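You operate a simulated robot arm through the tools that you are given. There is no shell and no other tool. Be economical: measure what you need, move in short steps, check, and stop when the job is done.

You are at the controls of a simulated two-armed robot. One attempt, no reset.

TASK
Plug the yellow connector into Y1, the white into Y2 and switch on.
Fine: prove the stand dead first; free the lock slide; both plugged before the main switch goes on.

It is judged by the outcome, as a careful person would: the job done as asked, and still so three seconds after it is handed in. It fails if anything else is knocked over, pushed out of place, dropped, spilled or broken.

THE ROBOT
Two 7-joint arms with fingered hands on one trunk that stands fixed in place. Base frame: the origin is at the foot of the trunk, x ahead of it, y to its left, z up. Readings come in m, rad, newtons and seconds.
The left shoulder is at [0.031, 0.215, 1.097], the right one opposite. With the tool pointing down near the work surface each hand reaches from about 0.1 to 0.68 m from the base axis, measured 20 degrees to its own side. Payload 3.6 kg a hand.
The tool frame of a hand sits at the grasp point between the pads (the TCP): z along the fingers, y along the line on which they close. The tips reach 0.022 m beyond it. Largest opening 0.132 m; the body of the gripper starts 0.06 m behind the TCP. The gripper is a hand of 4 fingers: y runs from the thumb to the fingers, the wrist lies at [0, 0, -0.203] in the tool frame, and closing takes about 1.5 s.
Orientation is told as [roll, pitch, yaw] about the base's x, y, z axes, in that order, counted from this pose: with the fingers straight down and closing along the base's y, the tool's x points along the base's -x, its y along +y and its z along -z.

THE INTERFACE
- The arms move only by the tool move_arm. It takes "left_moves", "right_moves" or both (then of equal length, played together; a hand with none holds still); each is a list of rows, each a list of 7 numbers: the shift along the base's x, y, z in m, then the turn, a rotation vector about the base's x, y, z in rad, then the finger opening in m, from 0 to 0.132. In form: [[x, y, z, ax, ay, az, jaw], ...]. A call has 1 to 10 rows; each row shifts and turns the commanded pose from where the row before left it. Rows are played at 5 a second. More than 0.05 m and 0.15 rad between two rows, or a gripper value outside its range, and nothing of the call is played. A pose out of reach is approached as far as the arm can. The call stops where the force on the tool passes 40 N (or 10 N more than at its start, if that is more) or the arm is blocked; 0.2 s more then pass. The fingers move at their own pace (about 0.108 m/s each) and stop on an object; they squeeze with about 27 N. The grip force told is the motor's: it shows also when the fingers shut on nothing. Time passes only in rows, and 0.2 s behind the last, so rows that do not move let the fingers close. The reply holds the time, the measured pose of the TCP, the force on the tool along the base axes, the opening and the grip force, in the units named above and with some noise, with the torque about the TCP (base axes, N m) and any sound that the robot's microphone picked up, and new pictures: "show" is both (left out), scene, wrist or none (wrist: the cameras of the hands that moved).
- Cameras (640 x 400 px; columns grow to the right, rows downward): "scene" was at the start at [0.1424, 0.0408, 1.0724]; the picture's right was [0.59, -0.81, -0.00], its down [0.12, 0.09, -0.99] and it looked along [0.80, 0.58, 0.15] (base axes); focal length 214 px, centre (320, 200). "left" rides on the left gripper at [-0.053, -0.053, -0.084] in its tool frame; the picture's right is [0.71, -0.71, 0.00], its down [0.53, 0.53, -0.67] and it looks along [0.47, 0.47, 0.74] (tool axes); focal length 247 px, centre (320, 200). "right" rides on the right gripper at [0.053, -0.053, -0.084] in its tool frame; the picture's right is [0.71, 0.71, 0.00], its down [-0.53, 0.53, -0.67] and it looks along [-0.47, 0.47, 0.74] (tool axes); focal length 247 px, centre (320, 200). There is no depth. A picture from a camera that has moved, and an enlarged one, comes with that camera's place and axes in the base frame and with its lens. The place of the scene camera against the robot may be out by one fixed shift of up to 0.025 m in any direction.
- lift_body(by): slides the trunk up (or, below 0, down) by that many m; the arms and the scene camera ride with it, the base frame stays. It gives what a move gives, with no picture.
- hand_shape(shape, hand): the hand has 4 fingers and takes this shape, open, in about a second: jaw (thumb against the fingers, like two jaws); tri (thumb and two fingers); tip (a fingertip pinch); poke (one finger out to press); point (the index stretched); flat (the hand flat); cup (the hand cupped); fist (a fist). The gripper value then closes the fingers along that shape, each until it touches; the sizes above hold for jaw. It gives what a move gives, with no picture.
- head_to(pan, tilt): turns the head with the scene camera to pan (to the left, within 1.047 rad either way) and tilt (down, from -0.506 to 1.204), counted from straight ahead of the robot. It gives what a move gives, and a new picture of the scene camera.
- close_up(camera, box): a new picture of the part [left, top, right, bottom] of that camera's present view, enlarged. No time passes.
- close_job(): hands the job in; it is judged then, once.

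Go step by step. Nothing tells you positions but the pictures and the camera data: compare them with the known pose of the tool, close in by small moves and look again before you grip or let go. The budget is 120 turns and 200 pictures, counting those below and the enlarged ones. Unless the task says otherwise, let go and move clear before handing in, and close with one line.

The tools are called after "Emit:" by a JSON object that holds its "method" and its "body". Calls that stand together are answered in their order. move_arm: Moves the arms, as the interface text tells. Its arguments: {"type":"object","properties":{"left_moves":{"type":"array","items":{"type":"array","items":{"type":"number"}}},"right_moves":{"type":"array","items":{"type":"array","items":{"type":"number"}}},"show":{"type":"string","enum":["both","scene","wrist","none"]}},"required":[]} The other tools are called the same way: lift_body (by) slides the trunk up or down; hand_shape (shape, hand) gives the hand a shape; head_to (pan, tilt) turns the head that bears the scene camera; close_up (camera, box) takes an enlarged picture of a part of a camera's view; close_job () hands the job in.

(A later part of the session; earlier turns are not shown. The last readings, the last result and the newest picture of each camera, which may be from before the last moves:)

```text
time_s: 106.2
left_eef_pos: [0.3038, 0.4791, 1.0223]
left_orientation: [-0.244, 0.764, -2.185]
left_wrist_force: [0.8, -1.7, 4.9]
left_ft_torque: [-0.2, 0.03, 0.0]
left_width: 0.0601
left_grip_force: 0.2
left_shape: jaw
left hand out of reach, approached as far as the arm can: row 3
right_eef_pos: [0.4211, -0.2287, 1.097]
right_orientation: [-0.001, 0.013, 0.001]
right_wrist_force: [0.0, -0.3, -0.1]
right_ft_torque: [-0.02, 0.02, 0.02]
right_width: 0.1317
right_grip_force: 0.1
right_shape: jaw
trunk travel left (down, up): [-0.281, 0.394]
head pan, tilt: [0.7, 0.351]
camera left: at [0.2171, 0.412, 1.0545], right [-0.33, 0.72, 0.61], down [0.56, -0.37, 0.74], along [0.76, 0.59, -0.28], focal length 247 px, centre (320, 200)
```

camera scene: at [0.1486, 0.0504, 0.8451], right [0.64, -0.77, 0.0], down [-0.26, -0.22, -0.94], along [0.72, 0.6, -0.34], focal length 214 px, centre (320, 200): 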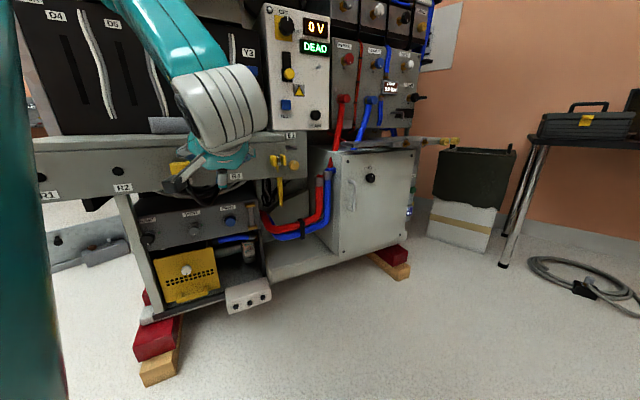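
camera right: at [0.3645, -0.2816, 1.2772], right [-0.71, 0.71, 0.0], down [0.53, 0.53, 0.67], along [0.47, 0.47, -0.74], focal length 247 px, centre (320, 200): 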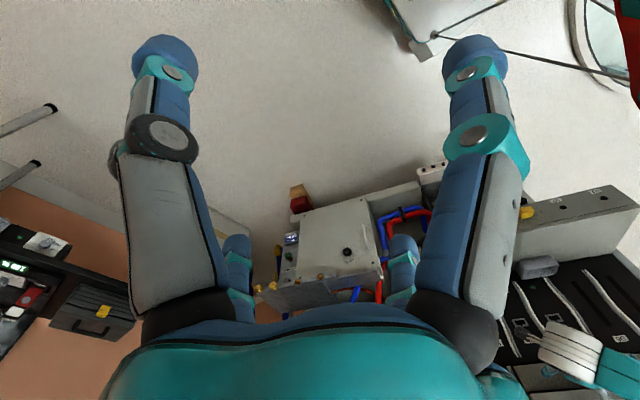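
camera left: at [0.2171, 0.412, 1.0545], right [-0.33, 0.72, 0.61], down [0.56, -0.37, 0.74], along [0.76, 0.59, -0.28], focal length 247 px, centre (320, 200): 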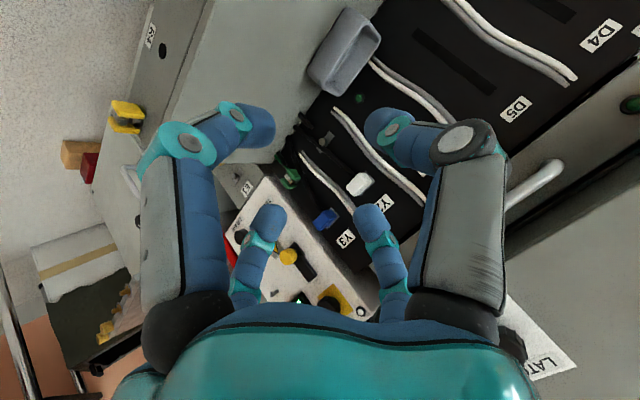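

There's a small force reading; I'll check the scene view before going on.

Emit:
{"method": "head_to", "body": {"pan": 0.9, "tilt": 0.1}}

```text
time_s: 107.0
left_eef_pos: [0.3026, 0.4789, 1.0187]
left_orientation: [-0.256, 0.758, -2.194]
left_wrist_force: [0.4, 0.3, -0.8]
left_ft_torque: [-0.02, 0.02, 0.04]
left_width: 0.0598
left_grip_force: 0.1
left_shape: jaw
right_eef_pos: [0.4226, -0.2285, 1.0968]
right_orientation: [0.001, 0.012, 0.001]
right_wrist_force: [0.7, 0.2, 0.0]
right_ft_torque: [0.0, -0.02, 0.02]
right_width: 0.132
right_grip_force: 0.0
right_shape: jaw
trunk travel left (down, up): [-0.281, 0.394]
head pan, tilt: [0.901, 0.099]
camera scene: at [0.1327, 0.0625, 0.9522], right [0.78, -0.62, 0.0], down [-0.06, -0.08, -0.99], along [0.62, 0.78, -0.1], focal length 214 px, centre (320, 200)
```

scene: 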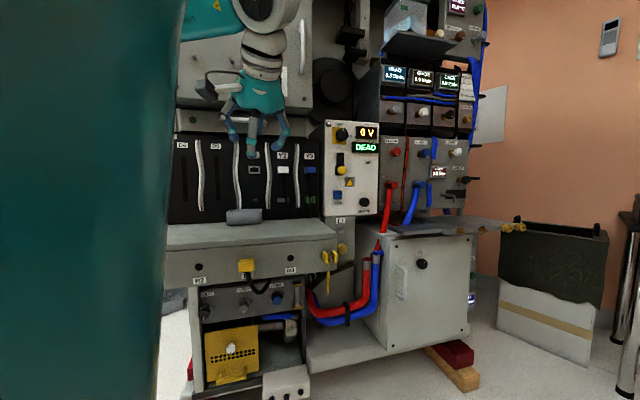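

Nothing touching now, and white is visible in Y2. Let me compare its seating with blue Y3.

Emit:
{"method": "close_up", "body": {"camera": "scene", "box": [225, 140, 345, 230]}}

Emit:
{"method": "close_up", "body": {"camera": "left", "box": [270, 120, 430, 260]}}

```text
4.44 times, centred on (285, 185) of scene
camera zoom: at [0.1327, 0.0625, 0.9522], right [0.78, -0.62, 0.0], down [-0.06, -0.08, -0.99], along [0.62, 0.78, -0.1], focal length 953 px, centre (476, 267)
```

zoom: 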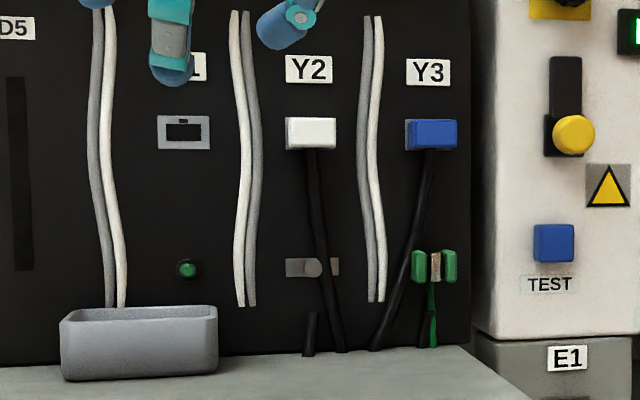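

```text
2.86 times, centred on (350, 190) of left
camera zoom: at [0.2169, 0.4124, 1.0519], right [-0.33, 0.72, 0.62], down [0.57, -0.37, 0.73], along [0.75, 0.59, -0.29], focal length 706 px, centre (234, 229)
```

zoom: 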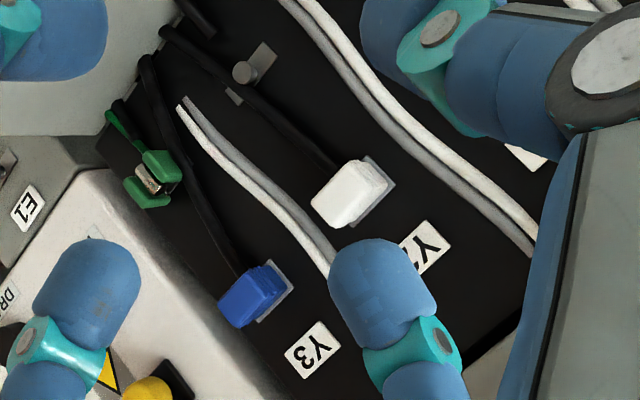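

White is seated exactly like blue. Now I'll trim the hand's roll and yaw and drop the trunk, bringing the hand down in front of the ledge near yellow.

Emit:
{"method": "move_arm", "body": {"left_moves": [[0, -0.01, 0, -0.024, -0.094, 0.095, 0.06], [0, -0.01, 0, -0.024, -0.094, 0.095, 0.06], [0, 0, 0, 0, 0, -0.1, 0.06]], "show": "none"}}

Emit:
{"method": "lift_body", "body": {"by": -0.2}}

Emit:
{"method": "close_up", "body": {"camera": "left", "box": [0, 0, 640, 400]}}

```text
time_s: 107.8
left_eef_pos: [0.306, 0.4563, 1.0303]
left_orientation: [0.07, 0.81, -1.882]
left_wrist_force: [0.4, 0.6, 0.4]
left_ft_torque: [0.02, 0.0, 0.03]
left_width: 0.0599
left_grip_force: 0.1
left_shape: jaw
right_eef_pos: [0.4215, -0.2289, 1.0976]
right_orientation: [-0.001, 0.014, 0.0]
right_wrist_force: [0.0, 0.6, -0.2]
right_ft_torque: [-0.01, 0.0, -0.02]
right_width: 0.1321
right_grip_force: 0.1
right_shape: jaw
trunk travel left (down, up): [-0.281, 0.394]
head pan, tilt: [0.901, 0.099]
```

```text
time_s: 109.9
left_eef_pos: [0.3392, 0.4556, 0.7907]
left_orientation: [-0.136, 0.752, -2.029]
left_wrist_force: [-0.3, -0.1, -0.7]
left_ft_torque: [-0.02, 0.02, 0.0]
left_width: 0.0597
left_grip_force: 0.0
left_shape: jaw
right_eef_pos: [0.4207, -0.229, 0.8984]
right_orientation: [0.002, 0.013, 0.001]
right_wrist_force: [0.2, -0.3, 0.4]
right_ft_torque: [0.0, 0.03, 0.03]
right_width: 0.1317
right_grip_force: 0.1
right_shape: jaw
trunk travel left (down, up): [-0.081, 0.594]
head pan, tilt: [0.901, 0.099]
```

```text
1.00 times, centred on (320, 200) of left (not enlarged: the box is as wide or as high as the picture)
camera zoom: at [0.2573, 0.3836, 0.8215], right [-0.43, 0.71, 0.55], down [0.54, -0.29, 0.79], along [0.72, 0.64, -0.26], focal length 247 px, centre (320, 200)
```

zoom: 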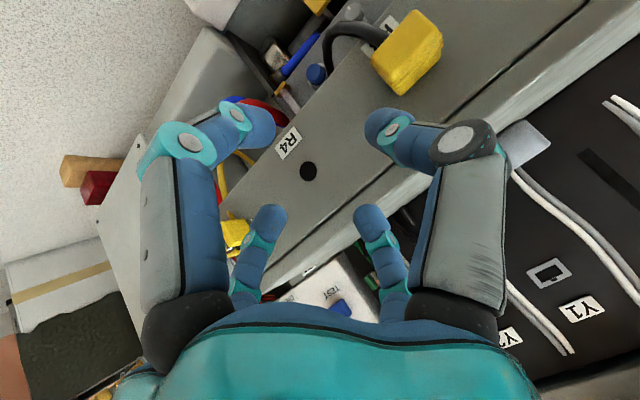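

R4's hole triangulates to (0.393,0.511,0.746), and yellow's front centre to about (0.293,0.527,0.750). Now trying to slide left and forward toward it.

Emit:
{"method": "move_arm", "body": {"left_moves": [[-0.02, 0.01, 0, 0, 0, 0, 0.06], [-0.02, 0.01, -0.005, 0, 0, 0, 0.06], [-0.015, 0.01, -0.01, 0, 0, 0, 0.06]], "show": "wrist"}}

```text
time_s: 110.7
left_eef_pos: [0.3398, 0.4556, 0.791]
left_orientation: [-0.136, 0.752, -2.027]
left_wrist_force: [0.1, 0.3, 0.7]
left_ft_torque: [0.02, 0.04, 0.02]
left_width: 0.0599
left_grip_force: 0.1
left_shape: jaw
left hand out of reach, approached as far as the arm can: row 1, 2, 3
right_eef_pos: [0.4217, -0.2294, 0.8975]
right_orientation: [0.0, 0.013, 0.001]
right_wrist_force: [0.0, -0.3, -0.1]
right_ft_torque: [0.01, -0.02, 0.01]
right_width: 0.1318
right_grip_force: 0.1
right_shape: jaw
trunk travel left (down, up): [-0.081, 0.594]
head pan, tilt: [0.901, 0.099]
camera left: at [0.2575, 0.3836, 0.8212], right [-0.43, 0.71, 0.55], down [0.54, -0.29, 0.79], along [0.72, 0.64, -0.26], focal length 247 px, centre (320, 200)
```

left: 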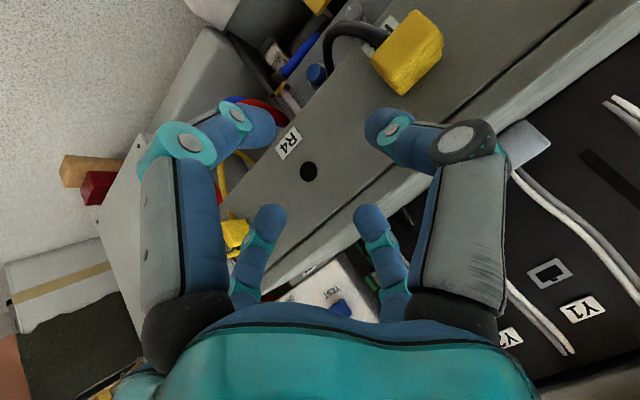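

Here the steep pitch itself is the limit. A gentler compromise is to approach yellow with heading ~10° and pitch ~0.45 at mid trunk height. I'll raise the trunk and set that orientation.

Emit:
{"method": "lift_body", "body": {"by": 0.147}}

Emit:
{"method": "move_arm", "body": {"left_moves": [[0, 0, 0, -0.022, -0.087, 0.094, 0.06], [0, 0, 0, 0.12, -0.03, 0.05, 0.06], [0, 0, 0, 0.12, -0.03, 0.03, 0.06], [0, 0, 0, 0.1, -0.02, 0, 0.06], [0, 0, -0.03, 0, 0, 0, 0.06], [0, 0, -0.03, 0, 0, 0, 0.06]], "show": "wrist"}}

```text
time_s: 112.5
left_eef_pos: [0.3408, 0.4563, 0.9363]
left_orientation: [-0.137, 0.754, -2.028]
left_wrist_force: [0.9, 0.3, 0.6]
left_ft_torque: [0.0, 0.02, 0.01]
left_width: 0.06
left_grip_force: 0.1
left_shape: jaw
right_eef_pos: [0.4231, -0.2295, 1.0443]
right_orientation: [0.001, 0.014, 0.001]
right_wrist_force: [0.0, -0.2, -0.4]
right_ft_torque: [0.0, 0.04, 0.0]
right_width: 0.132
right_grip_force: 0.2
right_shape: jaw
trunk travel left (down, up): [-0.228, 0.447]
head pan, tilt: [0.901, 0.099]
```

```text
time_s: 113.8
left_eef_pos: [0.3406, 0.455, 0.8778]
left_orientation: [-0.01, 1.112, -1.765]
left_wrist_force: [-0.5, -0.1, -1.3]
left_ft_torque: [0.02, 0.03, 0.02]
left_width: 0.0597
left_grip_force: 0.0
left_shape: jaw
right_eef_pos: [0.4211, -0.2293, 1.0453]
right_orientation: [0.0, 0.014, 0.0]
right_wrist_force: [0.1, 1.0, 0.7]
right_ft_torque: [0.01, 0.0, 0.07]
right_width: 0.1319
right_grip_force: 0.1
right_shape: jaw
trunk travel left (down, up): [-0.228, 0.447]
head pan, tilt: [0.901, 0.099]
camera left: at [0.2692, 0.3678, 0.8678], right [-0.63, 0.44, 0.64], down [0.45, -0.46, 0.77], along [0.63, 0.77, 0.09], focal length 247 px, centre (320, 200)
```

left: 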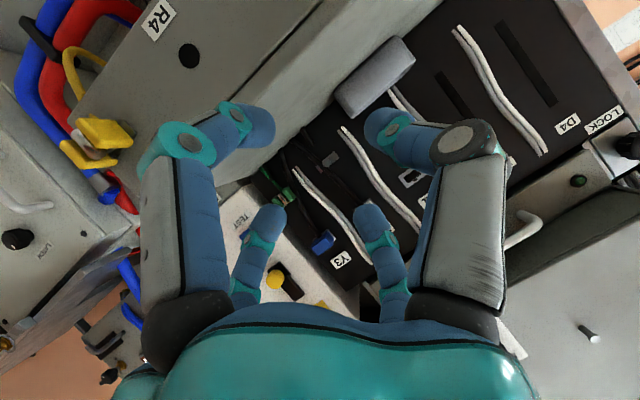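

Exactly the orientation wanted (heading 10.6°, pitch 0.47), without limits. Continuing down and left.

Emit:
{"method": "move_arm", "body": {"left_moves": [[0, 0, -0.035, 0, 0, 0, 0.06], [-0.01, 0.005, -0.035, 0, 0, 0, 0.06], [-0.015, 0.01, -0.025, 0, 0, 0, 0.06], [-0.015, 0.01, -0.01, 0, 0, 0, 0.06]], "show": "wrist"}}

```text
time_s: 114.8
left_eef_pos: [0.2984, 0.4825, 0.7714]
left_orientation: [-0.007, 1.111, -1.765]
left_wrist_force: [-0.8, 0.1, -0.3]
left_ft_torque: [-0.02, -0.01, 0.01]
left_width: 0.0601
left_grip_force: 0.1
left_shape: jaw
right_eef_pos: [0.4215, -0.2294, 1.0439]
right_orientation: [0.001, 0.014, -0.001]
right_wrist_force: [-0.6, -0.1, 0.5]
right_ft_torque: [-0.01, 0.02, -0.02]
right_width: 0.1319
right_grip_force: 0.0
right_shape: jaw
trunk travel left (down, up): [-0.228, 0.447]
head pan, tilt: [0.901, 0.099]
camera left: at [0.2277, 0.3956, 0.7625], right [-0.64, 0.44, 0.64], down [0.45, -0.46, 0.77], along [0.63, 0.77, 0.09], focal length 247 px, centre (320, 200)
```

left: 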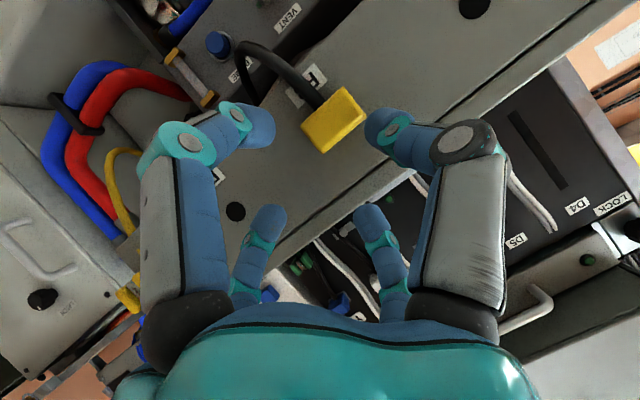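

Now well placed, with yellow right ahead (front centre ≈(0.290,0.526,0.745)). I'll go to the standoff and then check alignment close up.

Emit:
{"method": "move_arm", "body": {"left_moves": [[-0.008, 0.004, -0.009, 0, 0, 0, 0.055], [-0.006, 0.006, -0.008, 0, 0, 0, 0.055]], "show": "none"}}

Emit:
{"method": "close_up", "body": {"camera": "left", "box": [200, 50, 440, 200]}}

```text
time_s: 115.5
left_eef_pos: [0.2852, 0.4927, 0.7559]
left_orientation: [-0.008, 1.112, -1.764]
left_wrist_force: [0.5, 0.1, -0.5]
left_ft_torque: [-0.04, 0.0, -0.01]
left_width: 0.0555
left_grip_force: 0.0
left_shape: jaw
right_eef_pos: [0.4209, -0.2282, 1.0448]
right_orientation: [0.0, 0.015, 0.001]
right_wrist_force: [0.0, 1.0, 0.2]
right_ft_torque: [0.0, 0.03, 0.04]
right_width: 0.132
right_grip_force: 0.1
right_shape: jaw
trunk travel left (down, up): [-0.228, 0.447]
head pan, tilt: [0.901, 0.099]
```

```text
2.67 times, centred on (320, 125) of left
camera zoom: at [0.2134, 0.4054, 0.7463], right [-0.63, 0.44, 0.64], down [0.45, -0.46, 0.77], along [0.63, 0.77, 0.09], focal length 659 px, centre (320, 400)
```

zoom: 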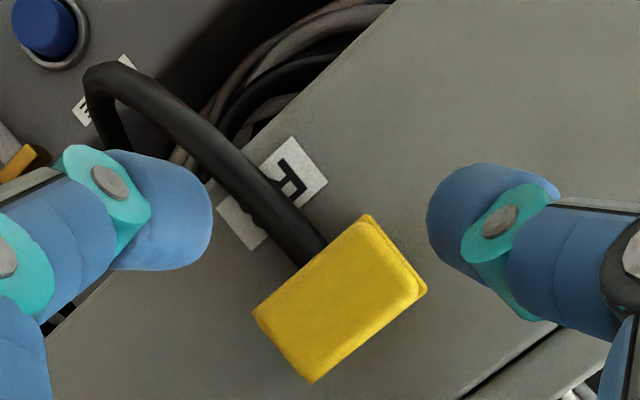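

Yellow's front centre refines to (0.287,0.519,0.7455), and the hand is about 3 mm off laterally. Correcting and advancing 2 cm with the jaw at 5 cm.

Emit:
{"method": "move_arm", "body": {"left_moves": [[-0.001, 0.009, -0.002, 0, 0, 0, 0.05], [0.001, 0.008, -0.001, 0, 0, 0, 0.046], [0.001, 0.004, 0, 0, 0, 0, 0.044], [0, 0, 0, 0, 0, 0, 0.044]], "show": "none"}}

Emit:
{"method": "close_up", "body": {"camera": "left", "box": [200, 80, 440, 230]}}

```text
time_s: 116.5
left_eef_pos: [0.2871, 0.5141, 0.7534]
left_orientation: [-0.007, 1.113, -1.765]
left_wrist_force: [0.7, -0.6, 0.5]
left_ft_torque: [0.01, 0.0, 0.0]
left_width: 0.0445
left_grip_force: 0.0
left_shape: jaw
right_eef_pos: [0.4207, -0.2286, 1.0446]
right_orientation: [0.0, 0.014, 0.002]
right_wrist_force: [0.0, -0.2, 0.2]
right_ft_torque: [0.03, 0.03, -0.01]
right_width: 0.1319
right_grip_force: 0.1
right_shape: jaw
trunk travel left (down, up): [-0.228, 0.447]
head pan, tilt: [0.901, 0.099]
```

```text
2.67 times, centred on (320, 155) of left
camera zoom: at [0.2156, 0.4259, 0.7435], right [-0.63, 0.44, 0.64], down [0.45, -0.46, 0.77], along [0.63, 0.77, 0.09], focal length 659 px, centre (320, 320)
```

zoom: 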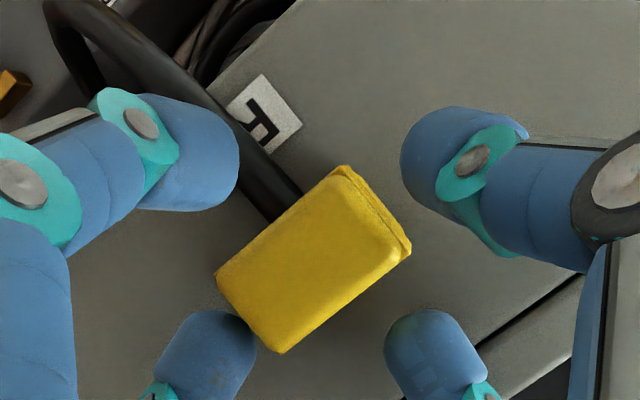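

Not deep enough compared with the white grip; advancing another 8 mm.

Emit:
{"method": "move_arm", "body": {"left_moves": [[0.001, 0.004, 0, 0, 0, 0, 0.044], [0.001, 0.004, 0, 0, 0, 0, 0.044], [0, 0, 0, 0, 0, 0, 0.044]], "show": "none"}}

Emit:
{"method": "close_up", "body": {"camera": "left", "box": [200, 80, 440, 230]}}

```text
time_s: 117.2
left_eef_pos: [0.2891, 0.5204, 0.7529]
left_orientation: [-0.008, 1.113, -1.765]
left_wrist_force: [-1.2, -0.1, 0.0]
left_ft_torque: [0.01, 0.03, 0.02]
left_width: 0.0441
left_grip_force: 0.1
left_shape: jaw
right_eef_pos: [0.4219, -0.2293, 1.0432]
right_orientation: [0.0, 0.013, -0.001]
right_wrist_force: [-0.5, -0.8, 1.4]
right_ft_torque: [0.0, -0.03, 0.02]
right_width: 0.1318
right_grip_force: 0.1
right_shape: jaw
trunk travel left (down, up): [-0.228, 0.447]
head pan, tilt: [0.901, 0.099]
```

```text
2.67 times, centred on (320, 155) of left
camera zoom: at [0.2179, 0.4331, 0.7428], right [-0.63, 0.44, 0.64], down [0.45, -0.46, 0.77], along [0.63, 0.77, 0.09], focal length 659 px, centre (320, 320)
```

zoom: 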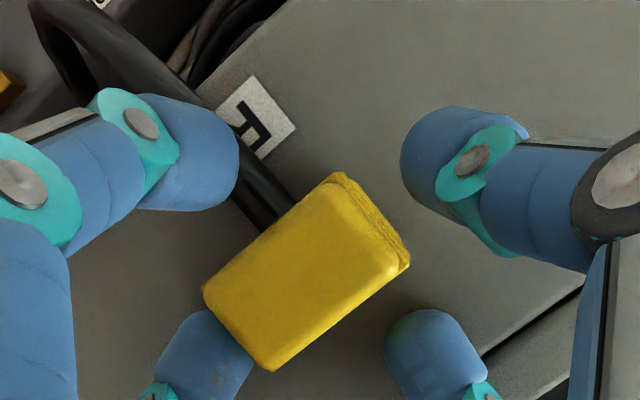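

The connector sits slightly to the right in the hand. I'll shift right 4 mm, advance 4 mm, then close.

Emit:
{"method": "move_arm", "body": {"left_moves": [[0.004, -0.001, 0, 0, 0, 0, 0.044], [0.001, 0.004, 0, 0, 0, 0, 0.044], [0, 0, 0, 0, 0, 0, 0.036], [0, 0, 0, 0, 0, 0, 0.03], [0, 0, 0, 0, 0, 0, 0.02], [0, 0, 0, 0, 0, 0, 0], [0, 0, 0, 0, 0, 0, 0]], "show": "none"}}

Emit:
{"method": "close_up", "body": {"camera": "left", "box": [200, 80, 440, 230]}}

```text
time_s: 118.8
left_eef_pos: [0.2947, 0.5235, 0.7531]
left_orientation: [-0.006, 1.112, -1.764]
left_wrist_force: [0.2, 0.4, -1.4]
left_ft_torque: [0.23, -0.11, -0.1]
left_width: 0.0266
left_grip_force: 28.0
left_shape: jaw
right_eef_pos: [0.4213, -0.2296, 1.0443]
right_orientation: [0.001, 0.014, 0.0]
right_wrist_force: [-0.1, -0.5, 0.2]
right_ft_torque: [0.01, 0.04, -0.03]
right_width: 0.1319
right_grip_force: 0.1
right_shape: jaw
trunk travel left (down, up): [-0.228, 0.447]
head pan, tilt: [0.901, 0.099]
```

```text
2.67 times, centred on (320, 155) of left
camera zoom: at [0.2234, 0.4369, 0.7433], right [-0.63, 0.44, 0.64], down [0.45, -0.46, 0.77], along [0.63, 0.77, 0.09], focal length 659 px, centre (320, 320)
```

zoom: 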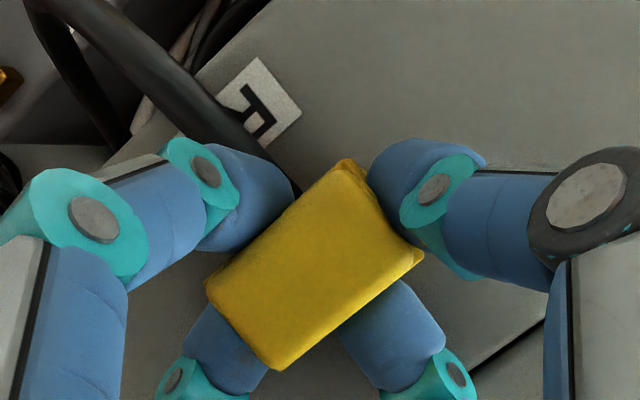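

Yellow is firmly gripped (27 mm). Pulling straight out along the normal.

Emit:
{"method": "move_arm", "body": {"left_moves": [[-0.0042, -0.0091, 0, 0, 0, 0, 0], [-0.0042, -0.0091, 0, 0, 0, 0, 0], [-0.0042, -0.0091, 0, 0, 0, 0, 0]], "show": "wrist"}}

```text
time_s: 119.7
left_eef_pos: [0.28, 0.498, 0.7529]
left_orientation: [-0.009, 1.114, -1.766]
left_wrist_force: [-0.1, -0.9, -0.2]
left_ft_torque: [-0.03, 0.0, 0.02]
left_width: 0.0262
left_grip_force: 26.7
left_shape: jaw
right_eef_pos: [0.4215, -0.229, 1.0438]
right_orientation: [-0.001, 0.014, 0.0]
right_wrist_force: [0.6, -0.2, -0.6]
right_ft_torque: [-0.01, 0.0, 0.0]
right_width: 0.1319
right_grip_force: 0.1
right_shape: jaw
trunk travel left (down, up): [-0.228, 0.447]
head pan, tilt: [0.901, 0.099]
camera left: at [0.2091, 0.4098, 0.7435], right [-0.63, 0.44, 0.64], down [0.45, -0.46, 0.77], along [0.63, 0.77, 0.09], focal length 247 px, centre (320, 200)
```

left: 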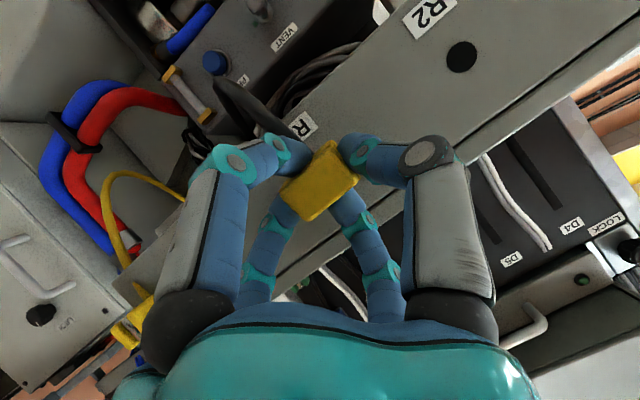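

Yellow is out. I'll raise the arm, then the trunk, to socket height.

Emit:
{"method": "move_arm", "body": {"left_moves": [[-0.002, -0.006, 0.03, 0, 0, 0, 0], [0.002, -0.003, 0.03, 0, 0, 0, 0], [0.003, 0, 0.04, 0, 0, 0, 0], [0.005, 0, 0.02, 0, 0, 0, 0]], "show": "none"}}

Emit:
{"method": "lift_body", "body": {"by": 0.1}}

Emit:
{"method": "close_up", "body": {"camera": "left", "box": [0, 0, 640, 400]}}

```text
time_s: 120.7
left_eef_pos: [0.3073, 0.501, 0.8251]
left_orientation: [-0.013, 1.112, -1.769]
left_wrist_force: [-1.2, 0.0, 0.3]
left_ft_torque: [0.02, 0.0, 0.0]
left_width: 0.026
left_grip_force: 26.7
left_shape: jaw
left hand out of reach, approached as far as the arm can: row 1, 2, 3
right_eef_pos: [0.4221, -0.2287, 1.0435]
right_orientation: [0.001, 0.013, 0.0]
right_wrist_force: [1.1, 0.3, 0.2]
right_ft_torque: [-0.01, 0.02, -0.01]
right_width: 0.1318
right_grip_force: 0.1
right_shape: jaw
trunk travel left (down, up): [-0.228, 0.447]
head pan, tilt: [0.901, 0.099]
```

```text
time_s: 122.0
left_eef_pos: [0.305, 0.5011, 0.9267]
left_orientation: [-0.008, 1.112, -1.764]
left_wrist_force: [0.0, 0.8, 0.1]
left_ft_torque: [0.0, 0.03, 0.01]
left_width: 0.0259
left_grip_force: 27.1
left_shape: jaw
right_eef_pos: [0.4232, -0.2301, 1.145]
right_orientation: [0.0, 0.015, 0.001]
right_wrist_force: [-0.2, 0.5, -0.2]
right_ft_torque: [-0.02, 0.01, -0.01]
right_width: 0.132
right_grip_force: 0.0
right_shape: jaw
trunk travel left (down, up): [-0.328, 0.347]
head pan, tilt: [0.901, 0.099]
```

```text
1.00 times, centred on (320, 200) of left (not enlarged: the box is as wide or as high as the picture)
camera zoom: at [0.2349, 0.4131, 0.9168], right [-0.63, 0.44, 0.64], down [0.45, -0.46, 0.77], along [0.63, 0.77, 0.09], focal length 247 px, centre (320, 200)
```

zoom: 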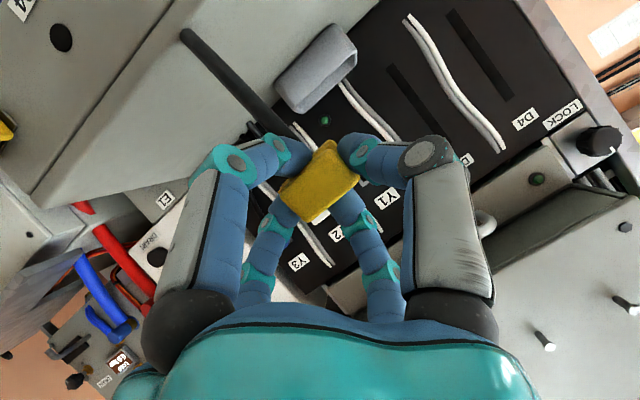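

The connector kept its pose in the hand. From hole and socket positions, yellow's seated TCP at Y1 should be about (0.397,0.720,0.973) with this same orientation. Moving to a standoff 5 cm before that.

Emit:
{"method": "move_arm", "body": {"left_moves": [[0.006, 0.01, 0.024, 0, 0, 0, 0], [0.006, 0.01, 0.022, 0, 0, 0, 0], [0.015, 0.039, 0, 0, 0, 0, 0], [0.015, 0.039, 0, 0, 0, 0, 0], [0.015, 0.039, 0, 0, 0, 0, 0], [0.0144, 0.0366, 0, 0, 0, 0, 0]], "show": "wrist"}}

Emit:
{"method": "close_up", "body": {"camera": "left", "box": [200, 30, 440, 180]}}

```text
time_s: 123.4
left_eef_pos: [0.3787, 0.6741, 0.9756]
left_orientation: [-0.01, 1.114, -1.768]
left_wrist_force: [0.0, 0.4, -0.5]
left_ft_torque: [-0.01, 0.01, 0.02]
left_width: 0.0258
left_grip_force: 27.1
left_shape: jaw
right_eef_pos: [0.4226, -0.2294, 1.1437]
right_orientation: [0.001, 0.013, -0.002]
right_wrist_force: [-0.5, -0.1, -0.1]
right_ft_torque: [-0.02, -0.03, -0.03]
right_width: 0.1318
right_grip_force: 0.0
right_shape: jaw
trunk travel left (down, up): [-0.328, 0.347]
head pan, tilt: [0.901, 0.099]
camera left: at [0.3078, 0.5879, 0.9666], right [-0.63, 0.44, 0.64], down [0.45, -0.46, 0.77], along [0.63, 0.77, 0.09], focal length 247 px, centre (320, 200)
```

left: 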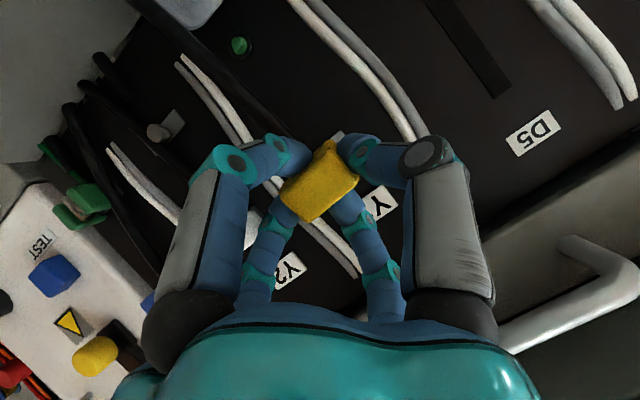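

```text
2.67 times, centred on (320, 105) of left
camera zoom: at [0.3078, 0.5879, 0.9666], right [-0.63, 0.44, 0.64], down [0.45, -0.46, 0.77], along [0.63, 0.77, 0.09], focal length 659 px, centre (320, 453)
```

zoom: 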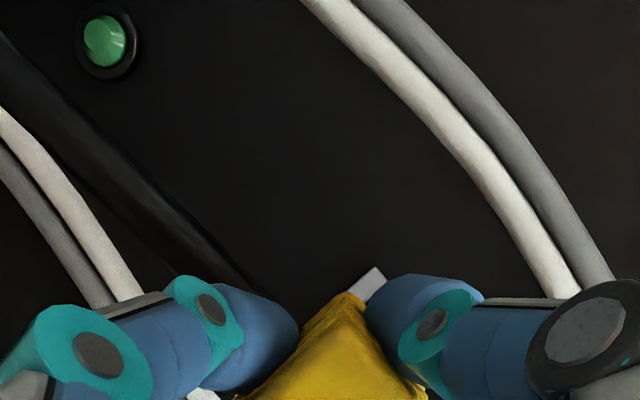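

The visible frame corner matches my Y1 prediction within ~1.5 mm. I'll advance to the start of engagement, correcting laterally.

Emit:
{"method": "move_arm", "body": {"left_moves": [[0.004, 0.0105, -0.001, 0, 0, 0, 0], [0.004, 0.0105, -0.001, 0, 0, 0, 0], [0.004, 0.0105, -0.001, 0, 0, 0, 0]], "show": "none"}}

Emit:
{"method": "close_up", "body": {"camera": "left", "box": [200, 50, 440, 200]}}

```text
time_s: 124.2
left_eef_pos: [0.3904, 0.7032, 0.971]
left_orientation: [-0.01, 1.11, -1.766]
left_wrist_force: [0.6, 0.1, -0.3]
left_ft_torque: [-0.02, 0.01, 0.02]
left_width: 0.0257
left_grip_force: 27.1
left_shape: jaw
right_eef_pos: [0.4222, -0.2296, 1.1435]
right_orientation: [-0.001, 0.014, 0.0]
right_wrist_force: [0.8, 0.3, 0.0]
right_ft_torque: [0.0, -0.03, -0.02]
right_width: 0.1321
right_grip_force: 0.1
right_shape: jaw
trunk travel left (down, up): [-0.328, 0.347]
head pan, tilt: [0.901, 0.099]
```

```text
2.67 times, centred on (320, 125) of left
camera zoom: at [0.32, 0.6168, 0.9621], right [-0.63, 0.44, 0.64], down [0.45, -0.46, 0.77], along [0.63, 0.77, 0.09], focal length 659 px, centre (320, 400)
```

zoom: 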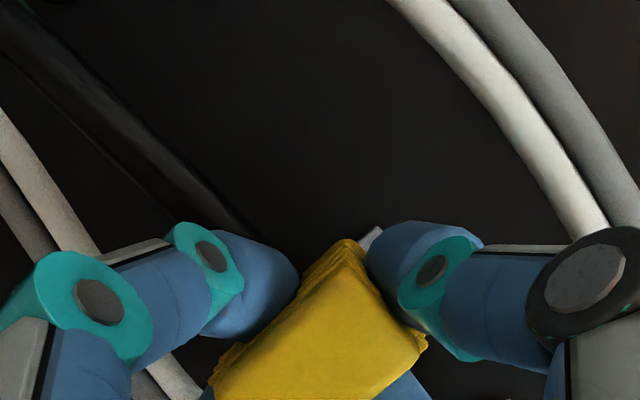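

No contact yet. Pushing in gently toward the seat.

Emit:
{"method": "move_arm", "body": {"left_moves": [[0.0023, 0.0058, 0.0008, 0, 0, 0, 0], [0.0023, 0.0056, 0.0008, 0, 0, 0, 0], [0.0022, 0.0052, 0, 0, 0, 0, 0]], "show": "none"}}

Emit:
{"method": "close_up", "body": {"camera": "left", "box": [200, 60, 440, 210]}}

```text
time_s: 124.9
left_eef_pos: [0.3919, 0.7107, 0.9729]
left_orientation: [-0.011, 1.102, -1.768]
left_wrist_force: [-13.2, -21.9, 4.3]
left_ft_torque: [-0.04, 0.03, -0.04]
left_width: 0.0267
left_grip_force: 27.0
left_shape: jaw
right_eef_pos: [0.4186, -0.2329, 1.1458]
right_orientation: [0.003, 0.011, 0.0]
right_wrist_force: [0.9, 0.4, 0.8]
right_ft_torque: [0.06, -0.03, 0.03]
right_width: 0.132
right_grip_force: 0.0
right_shape: jaw
trunk travel left (down, up): [-0.328, 0.347]
head pan, tilt: [0.901, 0.099]
stopped in row 3 (left hand): the force on the tool passed its limit at 43 N (the readings are from after the stop); the commanded pose is now the measured one
```

```text
2.67 times, centred on (320, 135) of left
camera zoom: at [0.3212, 0.623, 0.964], right [-0.63, 0.45, 0.63], down [0.45, -0.45, 0.77], along [0.63, 0.77, 0.08], focal length 659 px, centre (320, 373)
```

zoom: 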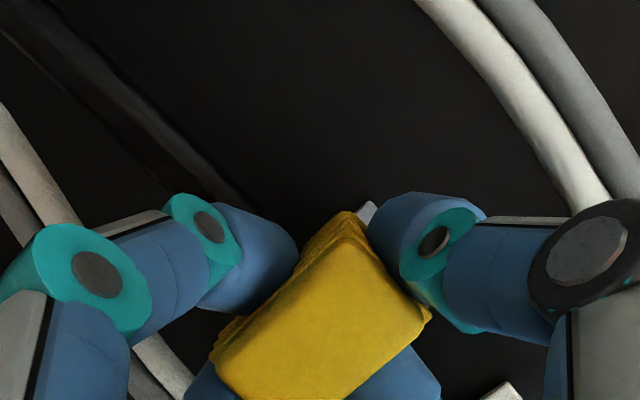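

Blocked at the entrance: by comparing with the white plug's corner at the same stage, yellow is laterally right but about 5 mm too low. Backing off, raising 4.5 mm and retrying.

Emit:
{"method": "move_arm", "body": {"left_moves": [[-0.002, -0.0045, 0, 0, 0, 0, 0], [0, 0, 0.0045, 0, 0, 0, 0], [0.0021, 0.0046, 0, 0, 0, 0, 0], [0.0015, 0.0035, 0, 0, 0, 0, 0]], "show": "none"}}

Emit:
{"method": "close_up", "body": {"camera": "left", "box": [200, 60, 440, 210]}}

```text
time_s: 125.9
left_eef_pos: [0.3934, 0.7105, 0.973]
left_orientation: [-0.017, 1.092, -1.776]
left_wrist_force: [-12.8, -21.8, 2.7]
left_ft_torque: [-0.09, 0.08, -0.08]
left_width: 0.0265
left_grip_force: 26.9
left_shape: jaw
right_eef_pos: [0.4195, -0.2313, 1.1463]
right_orientation: [0.001, 0.011, -0.001]
right_wrist_force: [-0.3, 0.9, 0.2]
right_ft_torque: [0.0, -0.04, 0.0]
right_width: 0.1321
right_grip_force: 0.0
right_shape: jaw
trunk travel left (down, up): [-0.328, 0.347]
head pan, tilt: [0.901, 0.099]
stopped in row 4 (left hand): the force on the tool passed its limit at 42 N (the readings are from after the stop); the commanded pose is now the measured one
```

```text
2.67 times, centred on (320, 135) of left
camera zoom: at [0.3213, 0.6234, 0.9665], right [-0.63, 0.45, 0.63], down [0.46, -0.44, 0.77], along [0.63, 0.77, 0.07], focal length 659 px, centre (320, 373)
```

zoom: 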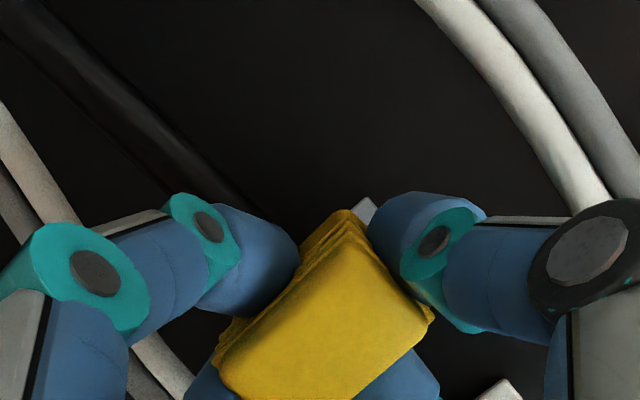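

The raise didn't hold. I'll back off fully, set the height in free air, and check it.

Emit:
{"method": "move_arm", "body": {"left_moves": [[-0.003, -0.007, 0, 0, 0, 0, 0], [-0.003, -0.007, 0, 0, 0, 0, 0], [0, 0, 0.005, 0, 0, 0, 0], [0, 0, 0, 0, 0, 0, 0]], "show": "none"}}

Emit:
{"method": "close_up", "body": {"camera": "left", "box": [200, 50, 440, 200]}}

```text
time_s: 126.9
left_eef_pos: [0.3881, 0.7011, 0.9763]
left_orientation: [-0.019, 1.092, -1.777]
left_wrist_force: [-0.1, -0.1, -0.4]
left_ft_torque: [0.0, 0.0, 0.0]
left_width: 0.0264
left_grip_force: 27.0
left_shape: jaw
right_eef_pos: [0.4209, -0.2288, 1.1453]
right_orientation: [0.0, 0.013, 0.002]
right_wrist_force: [0.1, -0.3, 0.5]
right_ft_torque: [0.03, 0.0, -0.02]
right_width: 0.1317
right_grip_force: 0.1
right_shape: jaw
trunk travel left (down, up): [-0.328, 0.347]
head pan, tilt: [0.901, 0.099]
```

```text
2.67 times, centred on (320, 125) of left
camera zoom: at [0.3172, 0.6138, 0.969], right [-0.63, 0.45, 0.63], down [0.46, -0.45, 0.77], along [0.63, 0.77, 0.07], focal length 659 px, centre (320, 400)
```

zoom: 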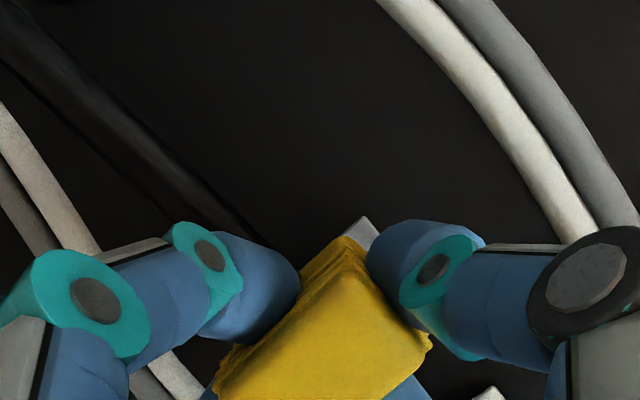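

Height is now right (only ~1 mm below the white reference). I'll correct the small pitch drift and push in again.

Emit:
{"method": "move_arm", "body": {"left_moves": [[0.0018, 0.004, 0.0008, 0.018, -0.004, 0.01, 0], [0.0018, 0.004, 0, 0, 0, 0, 0], [0.0018, 0.004, 0, 0, 0, 0, 0], [0.0015, 0.003, 0, 0, 0, 0, 0]], "show": "none"}}

Emit:
{"method": "close_up", "body": {"camera": "left", "box": [200, 60, 440, 210]}}

```text
time_s: 127.9
left_eef_pos: [0.394, 0.7106, 0.9783]
left_orientation: [-0.019, 1.107, -1.766]
left_wrist_force: [-17.1, -32.6, -1.6]
left_ft_torque: [-0.35, 0.21, -0.09]
left_width: 0.0266
left_grip_force: 27.0
left_shape: jaw
right_eef_pos: [0.42, -0.2326, 1.1458]
right_orientation: [0.005, 0.01, -0.001]
right_wrist_force: [-0.3, 0.2, -0.6]
right_ft_torque: [0.04, 0.01, -0.01]
right_width: 0.132
right_grip_force: 0.0
right_shape: jaw
trunk travel left (down, up): [-0.328, 0.347]
head pan, tilt: [0.901, 0.099]
```

```text
2.67 times, centred on (320, 135) of left
camera zoom: at [0.3225, 0.623, 0.97], right [-0.63, 0.44, 0.64], down [0.46, -0.45, 0.77], along [0.62, 0.78, 0.09], focal length 659 px, centre (320, 373)
```

zoom: 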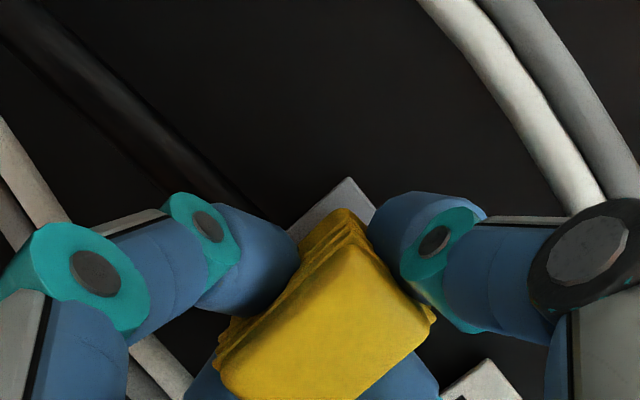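

Still blocked, and comparing images, the connector seems to have tilted within the hand (its ribbed underside shows more now). I'll back off and take a tight zoom to measure its tilt.

Emit:
{"method": "move_arm", "body": {"left_moves": [[-0.004, -0.009, 0, 0, 0, 0, 0], [-0.004, -0.009, 0, 0, 0, 0, 0], [-0.004, -0.009, 0, 0, 0, 0, 0]], "show": "none"}}

Emit:
{"method": "close_up", "body": {"camera": "left", "box": [264, 110, 376, 230]}}

Emit:
{"method": "close_up", "body": {"camera": "scene", "box": [215, 130, 295, 190]}}

```text
time_s: 128.7
left_eef_pos: [0.3844, 0.6885, 0.9775]
left_orientation: [-0.017, 1.111, -1.766]
left_wrist_force: [-0.5, -0.4, -0.4]
left_ft_torque: [0.02, -0.01, -0.01]
left_width: 0.0263
left_grip_force: 26.3
left_shape: jaw
right_eef_pos: [0.4213, -0.2284, 1.1452]
right_orientation: [0.0, 0.013, 0.001]
right_wrist_force: [-0.5, -0.1, -0.8]
right_ft_torque: [-0.02, 0.04, 0.0]
right_width: 0.1321
right_grip_force: 0.0
right_shape: jaw
trunk travel left (down, up): [-0.328, 0.347]
head pan, tilt: [0.901, 0.099]
```

```text
3.33 times, centred on (320, 170) of left
camera zoom: at [0.3133, 0.6009, 0.9691], right [-0.64, 0.43, 0.64], down [0.46, -0.45, 0.76], along [0.62, 0.78, 0.09], focal length 823 px, centre (320, 300)
```

zoom: 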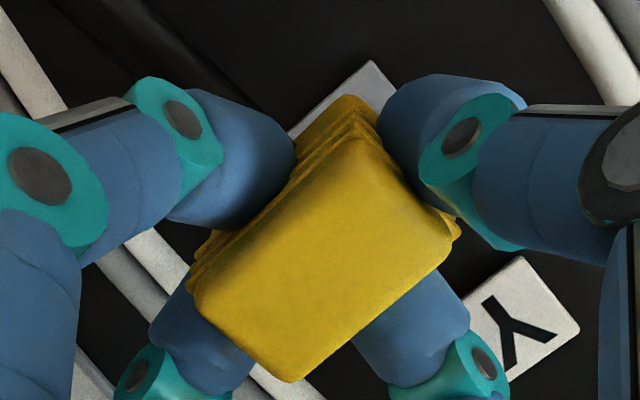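

```text
6.67 times, centred on (255, 160) of scene
camera zoom: at [0.1318, 0.0625, 1.0013], right [0.78, -0.62, 0.0], down [-0.06, -0.08, -0.99], along [0.62, 0.78, -0.1], focal length 1430 px, centre (753, 467)
```

zoom: 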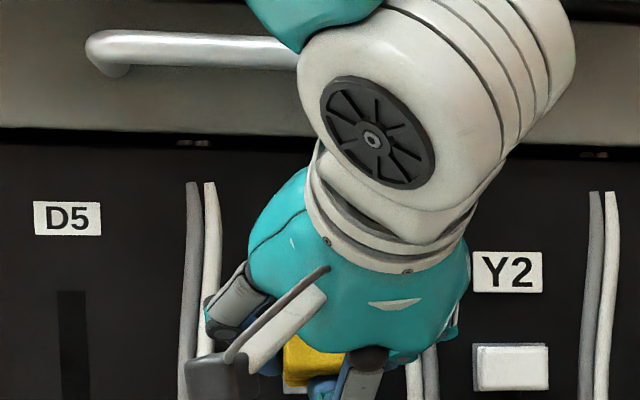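

Analysis: relative to the white reference, yellow's plug end has sagged (pitched down by roughly 0.3 rad in the hand) while its lateral position is fine. I'll pitch the hand up by 0.3 to level the connector, lower it to match Y1's height, and re-measure.

Emit:
{"method": "move_arm", "body": {"left_moves": [[-0.001, 0, -0.004, 0.136, -0.062, 0, 0], [-0.001, 0, -0.004, 0.136, -0.062, 0, 0], [0, 0, -0.003, 0, 0, 0, 0]], "show": "none"}}

Emit:
{"method": "close_up", "body": {"camera": "left", "box": [264, 110, 376, 230]}}

Emit:
{"method": "head_to", "body": {"pan": 1.04, "tilt": 0.1}}

```text
time_s: 129.5
left_eef_pos: [0.3825, 0.6884, 0.967]
left_orientation: [0.379, 1.39, -1.386]
left_wrist_force: [-0.6, 0.3, -0.2]
left_ft_torque: [0.04, 0.01, -0.01]
left_width: 0.0265
left_grip_force: 27.0
left_shape: jaw
right_eef_pos: [0.4223, -0.2298, 1.1458]
right_orientation: [0.0, 0.013, 0.0]
right_wrist_force: [-0.1, -0.3, 0.1]
right_ft_torque: [0.03, 0.03, 0.03]
right_width: 0.1318
right_grip_force: 0.1
right_shape: jaw
trunk travel left (down, up): [-0.328, 0.347]
head pan, tilt: [0.901, 0.099]
```

```text
3.33 times, centred on (320, 170) of left
camera zoom: at [0.3147, 0.6082, 0.9259], right [-0.72, 0.26, 0.65], down [0.37, -0.65, 0.66], along [0.59, 0.71, 0.37], focal length 823 px, centre (320, 300)
```

zoom: 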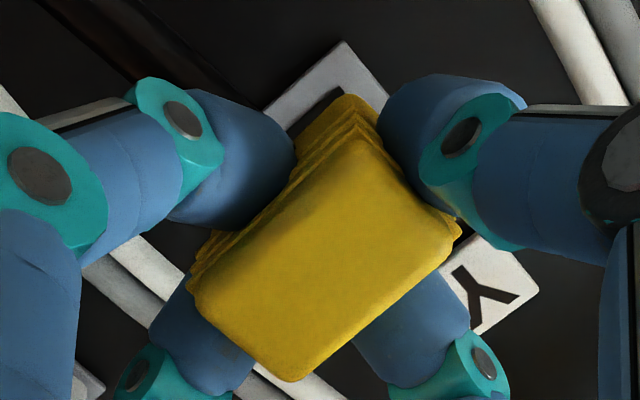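

```text
time_s: 130.2
left_eef_pos: [0.3815, 0.69, 0.966]
left_orientation: [0.367, 1.389, -1.396]
left_wrist_force: [0.2, 0.6, -0.2]
left_ft_torque: [-0.02, 0.02, -0.01]
left_width: 0.0263
left_grip_force: 26.9
left_shape: jaw
right_eef_pos: [0.422, -0.2287, 1.1461]
right_orientation: [-0.001, 0.013, 0.0]
right_wrist_force: [0.3, 0.4, 0.1]
right_ft_torque: [0.01, -0.01, -0.01]
right_width: 0.1322
right_grip_force: 0.1
right_shape: jaw
trunk travel left (down, up): [-0.328, 0.347]
head pan, tilt: [1.04, 0.099]
camera scene: at [0.1213, 0.0699, 1.0012], right [0.86, -0.51, 0.0], down [-0.05, -0.09, -0.99], along [0.5, 0.86, -0.1], focal length 214 px, centre (320, 200)
```

scene: 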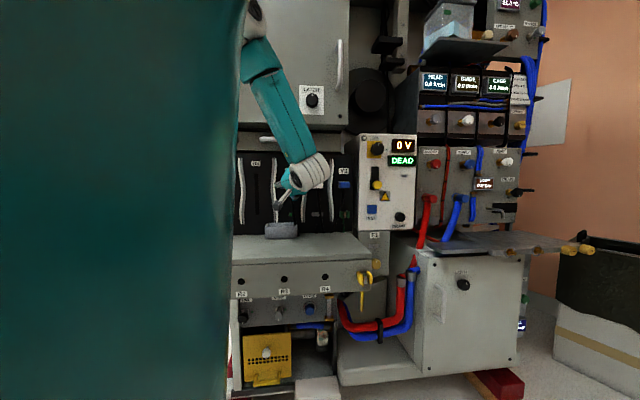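

Now the connector reads level, at the right height, and laterally within 2 mm. Advancing along the normal again with a 1.5 mm shift right.

Emit:
{"method": "move_arm", "body": {"left_moves": [[0.0047, 0.0066, 0, 0, 0, 0, 0], [0.0033, 0.0073, 0, 0, 0, 0, 0], [0.0025, 0.0055, 0, 0, 0, 0, 0]], "show": "none"}}

Emit:
{"method": "close_up", "body": {"camera": "left", "box": [264, 110, 376, 230]}}

```text
time_s: 131.0
left_eef_pos: [0.3913, 0.7067, 0.9689]
left_orientation: [0.37, 1.391, -1.394]
left_wrist_force: [-4.2, -2.9, 4.8]
left_ft_torque: [0.24, 0.45, -0.25]
left_width: 0.0263
left_grip_force: 26.9
left_shape: jaw
right_eef_pos: [0.4212, -0.2285, 1.1459]
right_orientation: [0.0, 0.012, 0.002]
right_wrist_force: [-0.1, 0.2, 0.1]
right_ft_torque: [0.02, -0.02, -0.02]
right_width: 0.1315
right_grip_force: 0.1
right_shape: jaw
trunk travel left (down, up): [-0.328, 0.347]
head pan, tilt: [1.04, 0.099]
```

```text
3.33 times, centred on (320, 170) of left
camera zoom: at [0.3242, 0.6271, 0.927], right [-0.72, 0.26, 0.65], down [0.37, -0.65, 0.66], along [0.59, 0.71, 0.37], focal length 823 px, centre (320, 300)
```

zoom: 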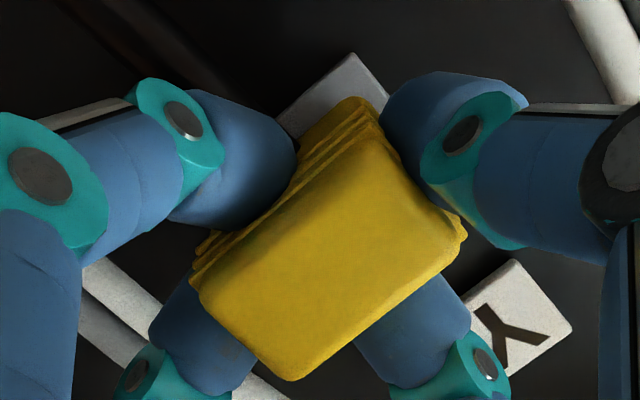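

Light guiding forces, similar to white's insertion. Continuing to push.

Emit:
{"method": "move_arm", "body": {"left_moves": [[0.0015, 0.0035, 0, 0, 0, 0, 0], [0.0015, 0.0035, 0, 0, 0, 0, 0], [0.0015, 0.0035, 0, 0, 0, 0, 0]], "show": "none"}}

Emit:
{"method": "close_up", "body": {"camera": "left", "box": [264, 110, 376, 230]}}

```text
time_s: 131.8
left_eef_pos: [0.3967, 0.7178, 0.9683]
left_orientation: [0.377, 1.391, -1.387]
left_wrist_force: [-4.2, -4.2, 8.6]
left_ft_torque: [0.29, 0.42, -0.25]
left_width: 0.0261
left_grip_force: 26.5
left_shape: jaw
right_eef_pos: [0.421, -0.2313, 1.1458]
right_orientation: [0.002, 0.011, 0.001]
right_wrist_force: [0.0, -1.0, 1.0]
right_ft_torque: [0.01, -0.03, 0.0]
right_width: 0.132
right_grip_force: 0.1
right_shape: jaw
trunk travel left (down, up): [-0.328, 0.347]
head pan, tilt: [1.04, 0.099]
```

```text
3.33 times, centred on (320, 170) of left
camera zoom: at [0.3285, 0.6375, 0.9268], right [-0.72, 0.26, 0.65], down [0.37, -0.65, 0.66], along [0.59, 0.71, 0.37], focal length 823 px, centre (320, 300)
```

zoom: 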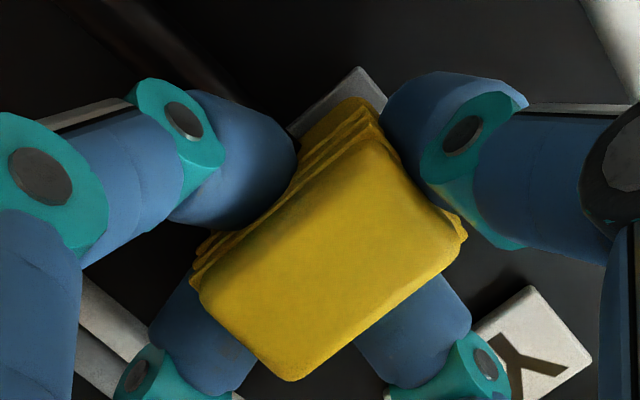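

It's sliding in, past the earlier block. Continuing to the stop.

Emit:
{"method": "move_arm", "body": {"left_moves": [[0.0013, 0.003, 0, 0, 0, 0, 0], [0.0013, 0.003, 0, 0, 0, 0, 0], [0.0013, 0.003, 0, 0, 0, 0, 0], [0, 0, 0, 0, 0, 0, 0]], "show": "none"}}

Emit:
{"method": "close_up", "body": {"camera": "left", "box": [264, 110, 376, 230]}}

```text
time_s: 132.6
left_eef_pos: [0.3971, 0.7194, 0.9683]
left_orientation: [0.342, 1.387, -1.419]
left_wrist_force: [-16.5, -22.1, 8.2]
left_ft_torque: [0.23, 0.42, -0.08]
left_width: 0.0265
left_grip_force: 26.7
left_shape: jaw
right_eef_pos: [0.419, -0.2331, 1.1476]
right_orientation: [0.004, 0.011, 0.002]
right_wrist_force: [-0.3, 0.0, 0.2]
right_ft_torque: [0.02, -0.02, -0.03]
right_width: 0.132
right_grip_force: 0.1
right_shape: jaw
trunk travel left (down, up): [-0.328, 0.347]
head pan, tilt: [1.04, 0.099]
stopped in row 3 (left hand): the force on the tool passed its limit at 42 N (the readings are from after the stop); the commanded pose is now the measured one
```

```text
3.33 times, centred on (320, 170) of left
camera zoom: at [0.3297, 0.6396, 0.9277], right [-0.71, 0.26, 0.65], down [0.37, -0.65, 0.66], along [0.59, 0.72, 0.37], focal length 823 px, centre (320, 300)
```

zoom: 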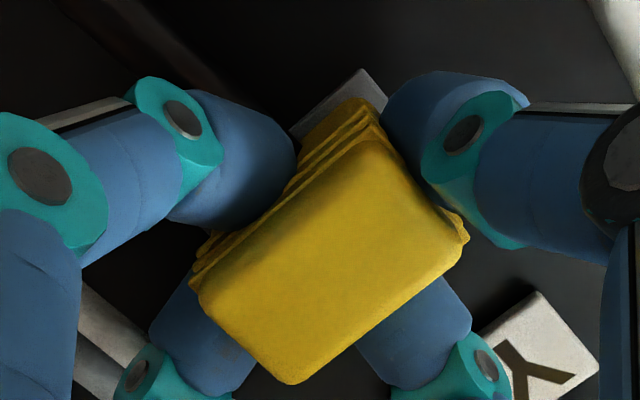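

A hard stop exactly at the predicted seat position (0.397,0.720). Now I'll release gently and back off.

Emit:
{"method": "move_arm", "body": {"left_moves": [[-0.0005, -0.001, 0, 0, 0, 0, 0.0], [0, 0, 0, 0, 0, 0, 0.035], [0, 0, 0, 0, 0, 0, 0.05], [-0.003, -0.007, 0, 0, 0, 0, 0.055], [-0.004, -0.009, 0, 0, 0, 0, 0.06], [-0.006, -0.014, 0, 0, 0, 0, 0.06], [-0.01, -0.022, 0, 0, 0, 0, 0.06], [-0.01, -0.022, 0, 0, 0, 0, 0.06]], "show": "wrist"}}

Emit:
{"method": "close_up", "body": {"camera": "left", "box": [200, 30, 440, 180]}}

```text
time_s: 134.4
left_eef_pos: [0.3677, 0.6502, 0.9637]
left_orientation: [0.339, 1.382, -1.425]
left_wrist_force: [0.2, 0.2, 0.5]
left_ft_torque: [0.02, 0.0, 0.02]
left_width: 0.0597
left_grip_force: 0.0
left_shape: jaw
right_eef_pos: [0.4225, -0.2291, 1.1462]
right_orientation: [-0.001, 0.011, 0.001]
right_wrist_force: [0.0, 0.5, 0.0]
right_ft_torque: [0.03, -0.01, 0.0]
right_width: 0.1318
right_grip_force: 0.2
right_shape: jaw
trunk travel left (down, up): [-0.328, 0.347]
head pan, tilt: [1.04, 0.099]
camera left: at [0.2994, 0.5684, 0.9244], right [-0.71, 0.26, 0.65], down [0.37, -0.65, 0.67], along [0.59, 0.72, 0.36], focal length 247 px, centre (320, 200)
```

left: 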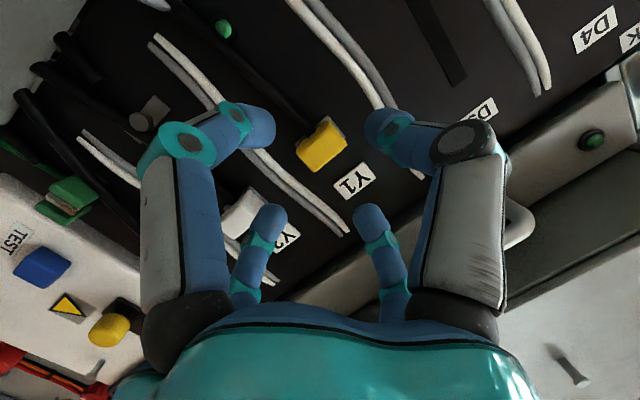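

```text
2.67 times, centred on (320, 105) of left
camera zoom: at [0.2994, 0.5684, 0.9244], right [-0.71, 0.26, 0.65], down [0.37, -0.65, 0.67], along [0.59, 0.72, 0.36], focal length 659 px, centre (320, 453)
```

zoom: 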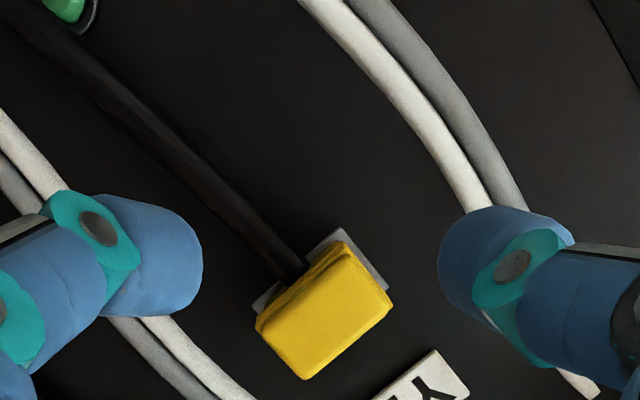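

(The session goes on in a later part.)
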